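You operate a simulated robot arm through the tools that you are given. There is no shell and no other tool. Be economical: measure what you need, move in short steps, check, and stop when the job is done.

Carry out the task below with a simulated robot arm. There is one attempt and no reset: what you move stays moved.

TASK
Turn the depth knob to 8 mm.
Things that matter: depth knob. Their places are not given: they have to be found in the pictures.

It is judged by the outcome, as a careful person would: the job done as asked, and still so three seconds after it is handed in. It fails if anything else is knocked over, pushed out of place, dropped, spilled or broken.

THE ROBOT
A 7-joint arm with a two-finger parallel gripper, fixed in place. Base frame: the origin is at the foot of the arm, x ahead of it, y to its left, z up. Lengths are in m, angles in degrees, forces in N, time in s.
With the tool pointing down near the work surface it reaches from about 0.12 to 0.66 m from the base axis. Its first joint turns from -66.0 to 66.0 degrees. Payload 2.4 kg.
Tool frame: the origin (TCP) lies between the finger pads and is the grasp point; the fingertips stand 0.03 m ahead of it; z points along the fingers, y is the line along which they close. The gripper opens to 0.094 m. The fingers are 0.028 m wide and 0.01 m thick; the gripper's body (0.05 by 0.096 m) begins 0.055 m behind the TCP.
Orientation is told as [roll, pitch, yaw] about the base's x, y, z axes, in that order, counted from this pose: with the fingers straight down and closing along the base's y, the tool's x points along the base's -x, its y along +y and its z along -z.

THE INTERFACE
- The arm moves only by the tool play_rows. Its argument "targets" is a list of rows, each an object of numbers (a shift or turn left out is 0, a gripper value left out holds the last): "tx", "ty", "tz": the shift along the tool's x, y, z in mm; "rx", "ry", "rz": the turn, a rotation vector about the tool's x, y, z in degrees. In form: [{"tx": .., "ty": .., "tz": .., "rx": .., "ry": .., "rz": ..}, ...]. A call has 1 to 12 rows; each row is the pose to reach, as a shift and turn from the pose commanded when the call began, along the tool's axes at that moment. "grip" is the gripper command, from -1 (fully open) to 1 (shut), values between in proportion, set as the call begins (left out, the last holds). A row lasts 0.2 s, in which the tool goes at most 0.05 m and 8.6 degrees; a call with a longer step from one row to the next is refused whole, and so is a gripper value outside its range. A pose out of reach is approached as far as the arm can. The call stops where the force on the tool passes 40 N (or 10 N more than at its start, if that is more) or the arm is blocked; 0.2 s more then pass. The fingers move at their own pace (about 0.153 m/s each) and stop on an object; they squeeze with about 30 N. The grip force told is the motor's: it shows also when the fingers shut on nothing. Time passes only in rows, and 0.2 s behind the last, so rows that repeat a pose let the fingers close. It gives the time, the measured TCP pose, the force on the tool (base axes), the opening and the grip force at its end, in the units of the frame above (readings bear some noise).
- Cameras (640 x 400 px; columns grow to the right, rows downward): "scene" is fixed at [0.058, 0.4962, 1.4455]; the picture's right is [-0.49, -0.87, 0.00], its down [-0.49, 0.28, -0.83] and it looks along [0.72, -0.41, -0.56] (base axes); focal length 297 px, centre (320, 200). "wrist" rides on the gripper at [-0.037, 0, -0.058] in the tool frame; the picture's right is [0.00, -1.00, 0.00], its down [0.97, 0.00, -0.24] and it looks along [0.24, 0.00, 0.97] (tool axes); focal length 218 px, centre (320, 200).
- grab_frame(camera): a new picture of that camera. No time passes.
- pixel_to_xyz(camera, pixels): for up to 12 pixels [column, row] of the newest picture of that camera ("zoom" is the newest enlarged one), the place [x, y, z] in the base frame of the surface seen there, good to about 0.002 m. No time passes.
- enlarge(camera, box): a new picture of the part [left, top, right, bottom] of that camera's present view, enlarged. No time passes.
- close_job(): hands the job in; it is judged then, once.

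Work in short steps. Measure before you move; look again where a grasp or a placing could have gone wrong, and mend it. You have 60 turns and 26 pictures in all, the two below and enlarged ones among them. Open the gripper and draw the arm clear of the work before you hand the job in, unless the task says otherwise; then end with one line.

The tools are called after "Emit:" as name(argument=value, ...) on one line, values as JSON. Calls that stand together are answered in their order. play_rows: Moves the arm, as the interface text tells. Its arguments: {"type":"object","properties":{"targets":{"type":"array","items":{"type":"object","properties":{"tx":{"type":"number"},"ty":{"type":"number"},"tz":{"type":"number"},"rx":{"type":"number"},"ry":{"type":"number"},"rz":{"type":"number"}}}},"grip":{"type":"number"}},"required":["targets"]} The other tools are called the same way: grab_frame (camera) takes a picture; pixel_to_xyz (camera, pixels) gives the place of the surface under pixels of a picture; enlarge (camera, box) takes an enlarged picture of a part of a camera's view; close_job () hands the job in.

At the start:

```text
time: 0.0
eef_pos: [0.2634, 0.1955, 1.2846]
orientation: [0.0, 0.0, 0.1]
ft_force: [0.0, 0.2, 1.0]
gripper_width: 0.0941
grip_force: 0.0
```

scene: 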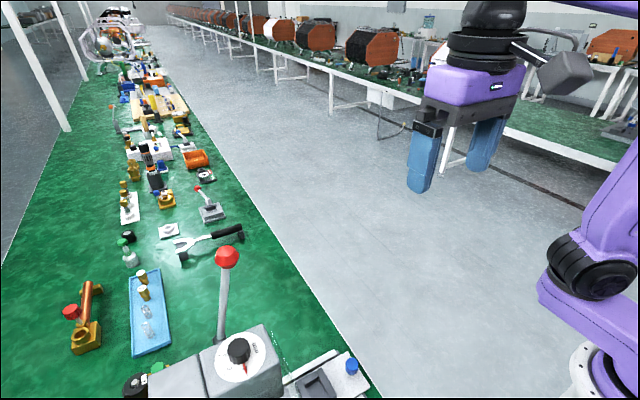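
wrist: 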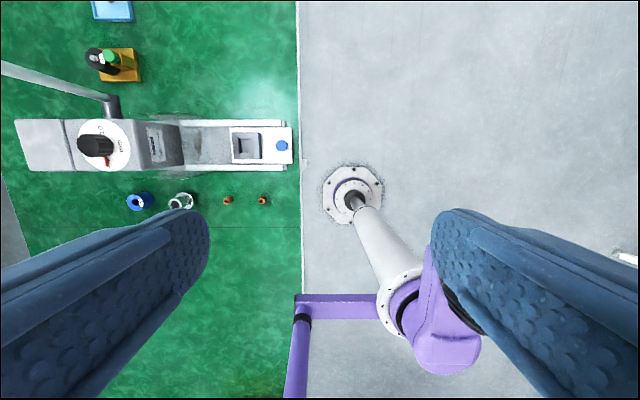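

The knob appears at scene (239,352) and wrist (97,146). I enlarge both views to read the dial.

Emit:
enlarge(camera="scene", box=[190, 310, 300, 400])

Emit:
enlarge(camera="wrist", box=[60, 105, 180, 185])

```text
4.44 times, centred on (245, 355) of scene
```

zoom: 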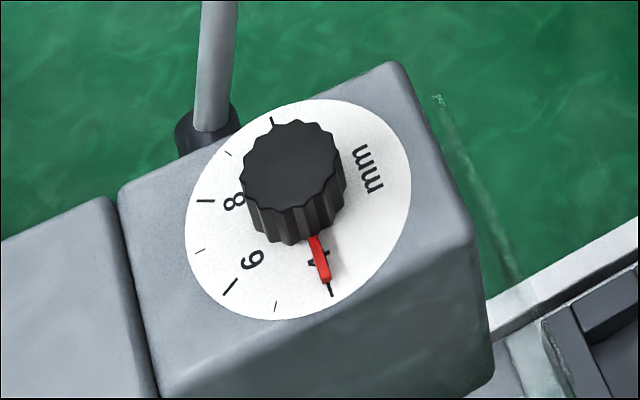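

```text
5.00 times, centred on (120, 145) of wrist
```

zoom: 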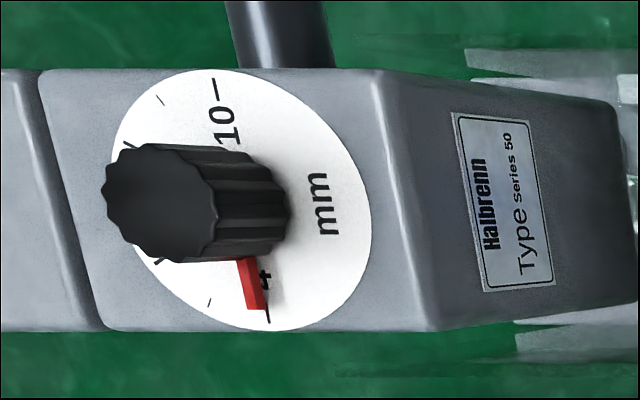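

The pointer is at 4, and the 6, 8 and 10 ticks run clockwise as seen in the scene view. I measure the dial plane, ticks and knob.

Emit:
pixel_to_xyz(camera="zoom", pixels=[[217, 90], [268, 318], [240, 75], [365, 240], [120, 130], [160, 205], [110, 200], [215, 210], [160, 150], [165, 255], [252, 290], [209, 302]])

Emit:
pixel_to_xyz(camera="scene", pixels=[[247.25, 334.75], [247.25, 375.3], [224.7, 374.6], [219.3, 355], [234.2, 337.4], [238.7, 347.1], [264.3, 347.3], [248, 372], [228, 349], [224, 335], [290, 380], [227, 258]])

```text
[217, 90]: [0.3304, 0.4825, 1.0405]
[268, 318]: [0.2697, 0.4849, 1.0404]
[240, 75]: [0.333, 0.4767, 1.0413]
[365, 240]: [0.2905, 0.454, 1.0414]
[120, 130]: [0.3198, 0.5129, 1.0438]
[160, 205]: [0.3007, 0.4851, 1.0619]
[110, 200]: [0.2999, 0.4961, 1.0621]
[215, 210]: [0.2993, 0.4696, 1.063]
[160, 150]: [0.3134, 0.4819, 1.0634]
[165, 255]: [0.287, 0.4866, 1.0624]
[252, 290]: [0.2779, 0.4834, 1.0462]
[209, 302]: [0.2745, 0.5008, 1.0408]
```

```text
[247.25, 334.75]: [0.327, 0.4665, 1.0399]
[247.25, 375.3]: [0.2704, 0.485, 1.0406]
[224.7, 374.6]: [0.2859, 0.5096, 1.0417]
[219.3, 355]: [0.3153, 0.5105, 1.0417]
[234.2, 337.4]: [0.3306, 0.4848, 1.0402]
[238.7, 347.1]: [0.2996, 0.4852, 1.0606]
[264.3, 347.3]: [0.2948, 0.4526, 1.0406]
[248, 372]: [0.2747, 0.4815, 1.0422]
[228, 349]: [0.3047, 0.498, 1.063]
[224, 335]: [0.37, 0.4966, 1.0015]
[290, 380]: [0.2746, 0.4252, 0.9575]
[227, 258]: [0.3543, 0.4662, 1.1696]
```

Dial is flat at z≈1.041, centre about (0.300, 0.484); ticks 4/6/8/10 lie at 180/120/60/0°, so 120° clockwise from above is needed. The lever is near, so I measure it (scene stick from (219,330) to ball (227,258)).

Emit:
pixel_to_xyz(camera="scene", pixels=[[221, 335], [221, 320], [222, 305], [224, 290], [225, 275], [218, 258], [237, 258], [227, 248], [227, 266], [170, 380], [320, 385], [100, 300]])

Emit:
pixel_to_xyz(camera="wrist", pixels=[[110, 108], [80, 91], [50, 82], [20, 73], [3, 67]])

```text
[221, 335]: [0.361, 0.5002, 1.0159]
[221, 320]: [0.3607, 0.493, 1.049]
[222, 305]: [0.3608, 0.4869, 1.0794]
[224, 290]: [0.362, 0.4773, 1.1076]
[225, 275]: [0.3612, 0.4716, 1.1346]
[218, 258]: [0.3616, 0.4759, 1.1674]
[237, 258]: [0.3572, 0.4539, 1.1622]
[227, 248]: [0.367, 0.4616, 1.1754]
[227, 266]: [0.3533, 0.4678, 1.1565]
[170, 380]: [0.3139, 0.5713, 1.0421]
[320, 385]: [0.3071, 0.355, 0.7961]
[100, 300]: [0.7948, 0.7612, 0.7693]
```

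```text
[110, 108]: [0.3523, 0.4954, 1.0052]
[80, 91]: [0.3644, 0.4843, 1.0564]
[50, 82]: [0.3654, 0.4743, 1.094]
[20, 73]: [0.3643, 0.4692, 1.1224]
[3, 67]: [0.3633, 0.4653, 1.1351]
```

Lever stands at x≈0.364 with the ball at (0.365, 0.462, 1.165), about 0.069 m from the knob axis, so I want the gripper's long side kept off that direction. I go above the knob at a safe height first, then test the yaw range.

Emit:
play_rows(targets=[{"tx": -5, "ty": 42, "tz": 0}, {"tx": -10, "ty": 84, "tz": 0}, {"tx": -15, "ty": 126, "tz": 0}, {"tx": -21, "ty": 168, "tz": 0}, {"tx": -26, "ty": 210, "tz": 0}, {"tx": -31, "ty": 250, "tz": 0}, {"tx": -36.9, "ty": 288, "tz": 0}, {"tx": -36.9, "ty": 288, "tz": 0}], grip=-0.1)

Emit:
play_rows(targets=[{"rz": -8}, {"rz": -16}, {"rz": -24}, {"rz": -32}, {"rz": -40}, {"rz": -42}, {"rz": -42}])

```text
time: 1.8
eef_pos: [0.2906, 0.4731, 1.2821]
orientation: [0.0, -0.1, 0.0]
ft_force: [-1.1, 1.2, 0.5]
gripper_width: 0.0519
grip_force: 0.0
out of reach, approached as far as the arm can: row 7, 8
```

```text
time: 3.4
eef_pos: [0.2909, 0.4739, 1.2816]
orientation: [0.1, -0.1, 42.1]
ft_force: [-0.5, 0.1, 0.5]
gripper_width: 0.0517
grip_force: 0.1
```

At this height the reach ends slightly short; lower down it should be fine. Yaw +42 works; now I test down to −78.

Emit:
play_rows(targets=[{"tz": 10, "rz": 8.5}, {"tz": 20, "rz": 17}, {"tz": 30, "rz": 25.5}, {"tz": 30, "rz": 34}, {"tz": 30, "rz": 42.5}, {"tz": 30, "rz": 51}, {"tz": 30, "rz": 59.5}, {"tz": 30, "rz": 68}, {"tz": 30, "rz": 76.5}, {"tz": 30, "rz": 85}, {"tz": 30, "rz": 93.5}, {"tz": 30, "rz": 102}])

Emit:
play_rows(targets=[{"rz": 8.5}, {"rz": 17}, {"rz": 20}, {"rz": 20}])

Emit:
grab_frame(camera="scene")

```text
time: 6.0
eef_pos: [0.2901, 0.4732, 1.2521]
orientation: [0.0, 0.0, -60.1]
ft_force: [0.4, -0.1, -0.5]
gripper_width: 0.0516
grip_force: 0.0
```

```text
time: 7.0
eef_pos: [0.291, 0.4735, 1.2511]
orientation: [0.0, 0.0, -80.1]
ft_force: [0.4, 1.0, -0.2]
gripper_width: 0.0519
grip_force: 0.1
```

```text
21 pictures are left
```

scene: 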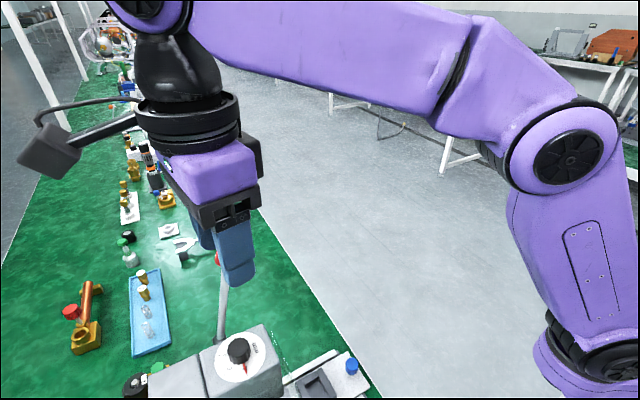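

The range is fine. To keep the body's corners clear of the lever ball, I'll do two 60° grips (yaw +15 → −45). I return to yaw +15 now.

Emit:
play_rows(targets=[{"rz": -8.5}, {"rz": -17}, {"rz": -25.5}, {"rz": -34}, {"rz": -42.5}, {"rz": -51}, {"rz": -59.5}, {"rz": -68}, {"rz": -76.5}, {"rz": -85}, {"rz": -93.5}, {"rz": -95.1}])

Emit:
play_rows(targets=[{"tz": 40}, {"tz": 80}, {"tz": 100}, {"tz": 100}])

Emit:
grab_frame(camera="wrist")

```text
time: 9.6
eef_pos: [0.2906, 0.4737, 1.2516]
orientation: [0.0, 0.0, 15.4]
ft_force: [-0.3, -1.0, -0.1]
gripper_width: 0.0516
grip_force: 0.0
```

```text
time: 10.6
eef_pos: [0.2906, 0.4742, 1.1517]
orientation: [0.1, 0.0, 15.1]
ft_force: [-0.2, 0.8, -0.1]
gripper_width: 0.0518
grip_force: 0.0
```

```text
20 pictures are left
```

wrist: 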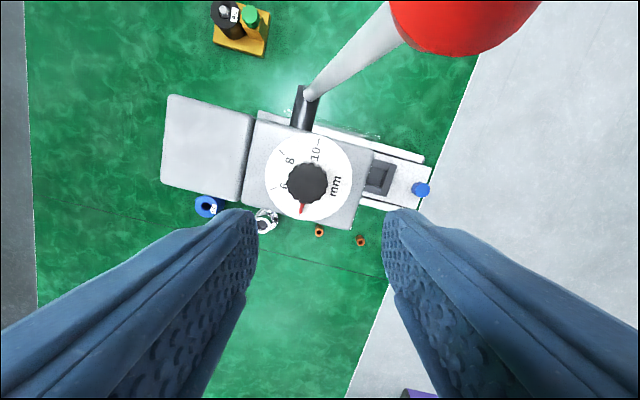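

The knob is at wrist (308,183). I measure its centre precisely from this close view.

Emit:
enlarge(camera="wrist", box=[252, 130, 364, 230])

Emit:
pixel_to_xyz(camera="wrist", pixels=[[308, 182], [292, 182], [324, 182], [308, 168], [308, 198], [302, 209], [262, 180], [352, 178], [300, 220], [310, 137]])

```text
4.00 times, centred on (308, 180) of wrist
```

zoom: 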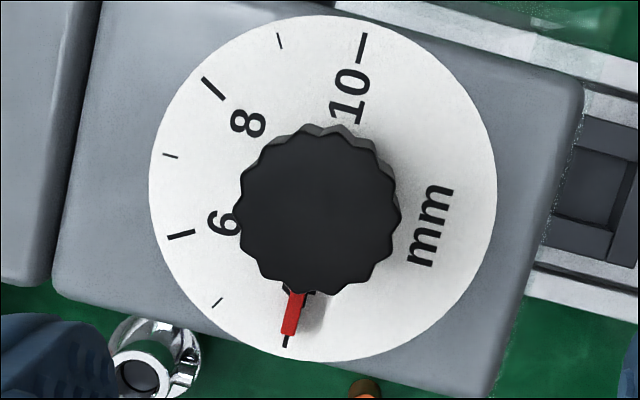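

```text
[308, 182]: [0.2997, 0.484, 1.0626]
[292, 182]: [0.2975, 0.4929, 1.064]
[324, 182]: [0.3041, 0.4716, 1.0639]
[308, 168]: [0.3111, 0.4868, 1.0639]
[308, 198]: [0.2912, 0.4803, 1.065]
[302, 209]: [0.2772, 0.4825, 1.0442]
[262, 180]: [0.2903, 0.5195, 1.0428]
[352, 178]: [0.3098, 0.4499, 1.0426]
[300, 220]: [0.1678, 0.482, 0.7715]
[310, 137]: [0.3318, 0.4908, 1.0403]
```

Knob centre is (0.300, 0.484), top at 1.0635. I centre over it at this height and come down partway, then check.

Emit:
play_rows(targets=[{"tx": -11.6, "ty": 7.0}, {"tx": -11.6, "ty": 7.0}, {"tx": -11.6, "ty": 7.0, "tz": 25}, {"tx": -11.6, "ty": 7.0, "tz": 25}])

```text
time: 11.6
eef_pos: [0.3003, 0.4848, 1.1271]
orientation: [0.0, 0.0, 15.1]
ft_force: [-0.6, -0.4, 0.2]
gripper_width: 0.0517
grip_force: 0.0
```

Centred within 1 mm. I lower to TCP z≈1.079 (tips ~1.049, above the pointer) and close on the knob.

Emit:
play_rows(targets=[{"tx": 0.2, "ty": -0.5, "tz": 25}, {"tx": 0.2, "ty": -0.5, "tz": 40}, {"tx": 0.2, "ty": -0.5, "tz": 48}, {"tx": 0.2, "ty": -0.5, "tz": 48}])

Emit:
play_rows(targets=[{}, {}, {}], grip=1)

Emit:
grab_frame(camera="scene")

```text
time: 12.6
eef_pos: [0.3001, 0.4839, 1.0788]
orientation: [0.0, 0.0, 15.1]
ft_force: [0.2, 0.4, 0.3]
gripper_width: 0.0516
grip_force: 0.0
```

```text
time: 13.4
eef_pos: [0.3, 0.4847, 1.0788]
orientation: [0.2, -0.2, 15.3]
ft_force: [-0.4, 13.8, -7.3]
gripper_width: 0.0293
grip_force: 44.5
```

```text
18 pictures are left
```

scene: 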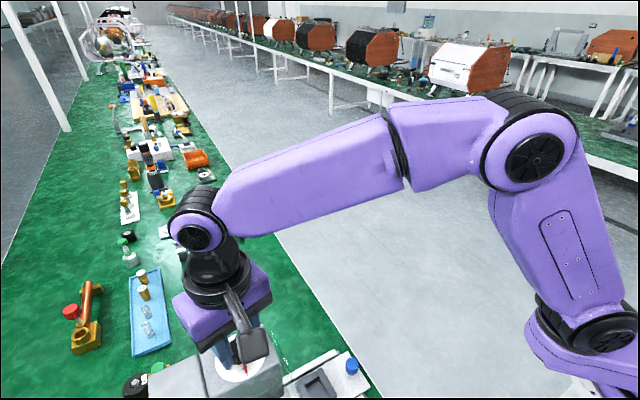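

The knob is gripped (29 mm), with a small side load toward +y. I shift 0.9 mm that way and turn 60° clockwise.

Emit:
play_rows(targets=[{"ty": 0.9}, {"ty": 0.9}])

Emit:
play_rows(targets=[{"rz": 6}, {"rz": 12}, {"rz": 18}, {"rz": 24}, {"rz": 30}, {"rz": 36}, {"rz": 42}, {"rz": 48}, {"rz": 54}, {"rz": 60}, {"rz": 60}])

```text
time: 14.0
eef_pos: [0.3003, 0.4859, 1.0784]
orientation: [0.0, 0.1, 15.1]
ft_force: [-2.0, 12.6, -7.3]
gripper_width: 0.0295
grip_force: 45.2
```

```text
time: 16.4
eef_pos: [0.2982, 0.4857, 1.0775]
orientation: [0.1, 0.1, -45.0]
ft_force: [-6.6, 23.5, -1.8]
gripper_width: 0.0293
grip_force: 45.3
```

Turned 60°, with some side load. I release, rise clear, and look.

Emit:
play_rows(targets=[{}, {}, {"tz": -20}, {"tz": -45}, {"tz": -70}, {"tz": -70}], grip=-0.1)

Emit:
enlarge(camera="wrist", box=[240, 120, 400, 220])

```text
time: 17.8
eef_pos: [0.3001, 0.4842, 1.1498]
orientation: [-0.1, -0.1, -44.9]
ft_force: [-1.0, 0.2, 0.4]
gripper_width: 0.0517
grip_force: 0.1
```

```text
4.00 times, centred on (320, 170) of wrist
```

zoom: 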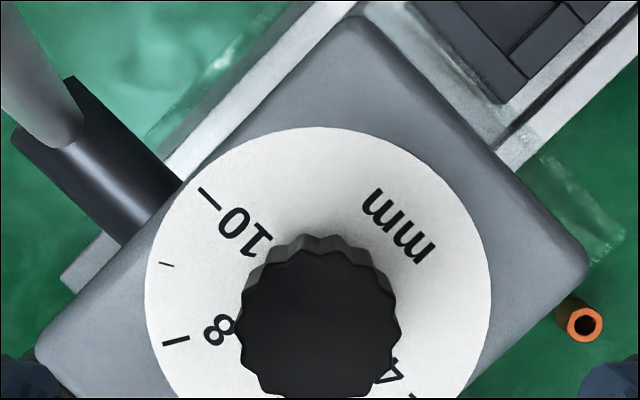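

The pointer lies below the crop; I look further down.

Emit:
enlarge(camera="wrist", box=[240, 145, 400, 245])

```text
4.00 times, centred on (320, 195) of wrist
```

zoom: 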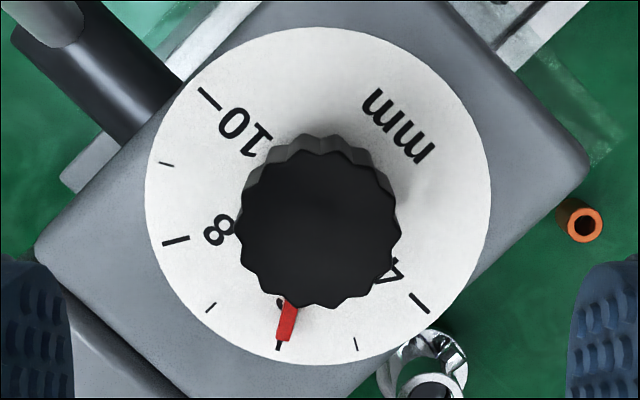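

The knob followed: pointer now at 6. I measure pointer and tick positions for the residual.

Emit:
pixel_to_xyz(camera="zoom", pixels=[[284, 336], [280, 344], [176, 240], [210, 99], [420, 302], [318, 230], [145, 195], [490, 195], [286, 325]])

Emit:
play_rows(targets=[{"rz": -8}, {"rz": -16}, {"rz": -24}, {"rz": -32}, {"rz": -40}, {"rz": -48}, {"rz": -56}, {"rz": -60}, {"rz": -60}])

```text
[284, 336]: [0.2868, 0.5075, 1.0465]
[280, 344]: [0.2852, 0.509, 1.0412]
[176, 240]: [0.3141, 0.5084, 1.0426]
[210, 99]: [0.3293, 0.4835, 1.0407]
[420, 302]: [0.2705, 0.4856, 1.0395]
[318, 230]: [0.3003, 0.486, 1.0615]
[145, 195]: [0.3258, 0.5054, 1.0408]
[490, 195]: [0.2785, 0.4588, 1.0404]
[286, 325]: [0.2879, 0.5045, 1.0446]
```

```text
time: 19.8
eef_pos: [0.2998, 0.4829, 1.1495]
orientation: [0.0, 0.0, 15.2]
ft_force: [0.7, -0.8, -0.3]
gripper_width: 0.0517
grip_force: 0.1
```

Pointer is at about 120° (the 6 mark), and 8 is at 60°. I grip again and turn another 60°.

Emit:
play_rows(targets=[{"tx": -0.3, "ty": 1.1, "tz": 25}, {"tx": -0.3, "ty": 1.1, "tz": 50}, {"tx": -0.3, "ty": 1.1, "tz": 71}, {"tx": -0.3, "ty": 1.1, "tz": 71}])

Emit:
play_rows(targets=[{}, {}, {}], grip=1)

Emit:
play_rows(targets=[{"rz": 6}, {"rz": 12}, {"rz": 18}, {"rz": 24}, {"rz": 30}, {"rz": 36}, {"rz": 42}, {"rz": 48}, {"rz": 54}, {"rz": 60}, {"rz": 60}])

```text
time: 20.8
eef_pos: [0.2992, 0.4839, 1.0782]
orientation: [0.0, 0.0, 15.0]
ft_force: [0.4, 0.1, -1.2]
gripper_width: 0.0516
grip_force: 0.0
```

```text
time: 21.6
eef_pos: [0.2997, 0.484, 1.0775]
orientation: [0.0, 0.0, 15.1]
ft_force: [0.7, 1.1, -3.3]
gripper_width: 0.0293
grip_force: 44.5
```

```text
time: 24.0
eef_pos: [0.3, 0.4848, 1.0775]
orientation: [0.0, 0.1, -45.0]
ft_force: [-7.8, 5.5, 6.3]
gripper_width: 0.0294
grip_force: 44.9
```

Loads were low this time. I release, rise and check the pointer.

Emit:
play_rows(targets=[{}, {}, {"tz": -20}, {"tz": -45}, {"tz": -70}, {"tz": -70}], grip=-0.1)

Emit:
enlarge(camera="wrist", box=[240, 145, 400, 245])

```text
time: 25.4
eef_pos: [0.3009, 0.4842, 1.1478]
orientation: [0.0, 0.1, -44.9]
ft_force: [-0.1, -0.7, -1.4]
gripper_width: 0.0517
grip_force: 0.0
```

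```text
4.00 times, centred on (320, 195) of wrist
```

zoom: 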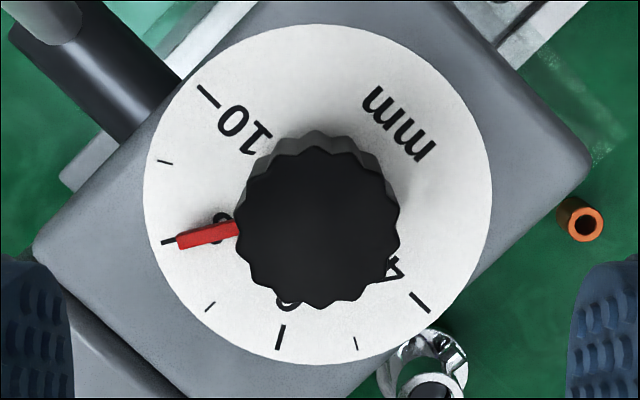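

The pointer covers the 8 tick. I check its angle numerically.

Emit:
pixel_to_xyz(camera="zoom", pixels=[[180, 241], [190, 239], [205, 236], [220, 233], [235, 230], [165, 241], [209, 96], [281, 340], [421, 302]])

Emit:
play_rows(targets=[{"tz": -40}, {"tz": -80}, {"tz": -110}, {"tz": -110}])

Emit:
enlarge(camera="scene", box=[190, 310, 300, 400])

```text
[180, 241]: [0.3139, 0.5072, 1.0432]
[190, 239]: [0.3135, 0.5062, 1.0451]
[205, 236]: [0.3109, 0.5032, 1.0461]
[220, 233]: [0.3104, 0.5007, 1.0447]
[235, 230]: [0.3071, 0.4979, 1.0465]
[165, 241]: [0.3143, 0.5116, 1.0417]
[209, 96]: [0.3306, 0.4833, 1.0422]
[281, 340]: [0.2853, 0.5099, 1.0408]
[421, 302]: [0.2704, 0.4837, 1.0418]
```

```text
time: 26.4
eef_pos: [0.3004, 0.4841, 1.2569]
orientation: [0.0, 0.1, -45.0]
ft_force: [-0.5, 0.8, 1.0]
gripper_width: 0.0518
grip_force: 0.0
```

```text
4.44 times, centred on (245, 355) of scene
```

zoom: 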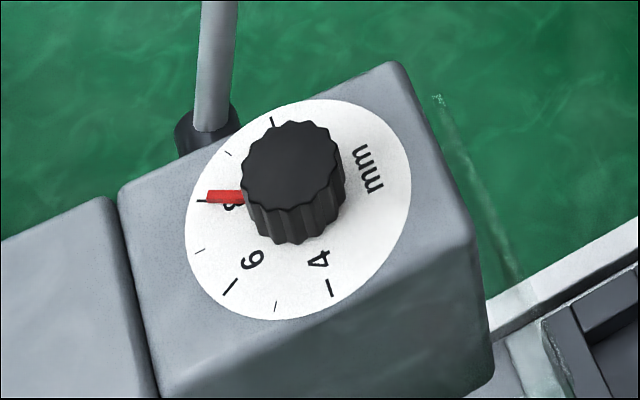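

The pointer reads about 59.6° against 60° for the 8 mark, and the lever is undisturbed. I open fully and draw away.

Emit:
play_rows(targets=[{"tx": 30, "ty": -30}, {"tx": 60, "ty": -60}, {"tx": 90, "ty": -90}, {"tx": 90, "ty": -90}], grip=-1)

Emit:
grab_frame(camera="scene")

```text
time: 27.4
eef_pos: [0.173, 0.4844, 1.2567]
orientation: [0.1, 0.0, -44.9]
ft_force: [-0.2, 0.2, 0.3]
gripper_width: 0.0939
grip_force: 0.0
```

```text
13 pictures are left
```

scene: 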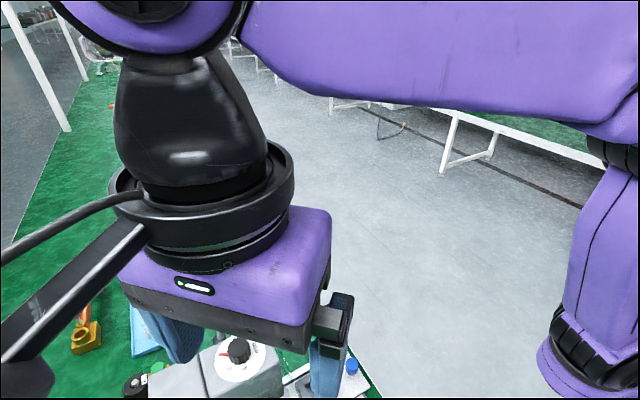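

The arm is clear of the work, the gripper is open, and the dial is still at 8, so I hand the job in.

Emit:
close_job()

```text
The job is handed in.
```

The depth knob is turned from 4 mm to 8 mm: its pointer measured about 59.6° against 60° for the 8 mark, nothing else was seen to move, and the arm was clear with the gripper open when I handed in.
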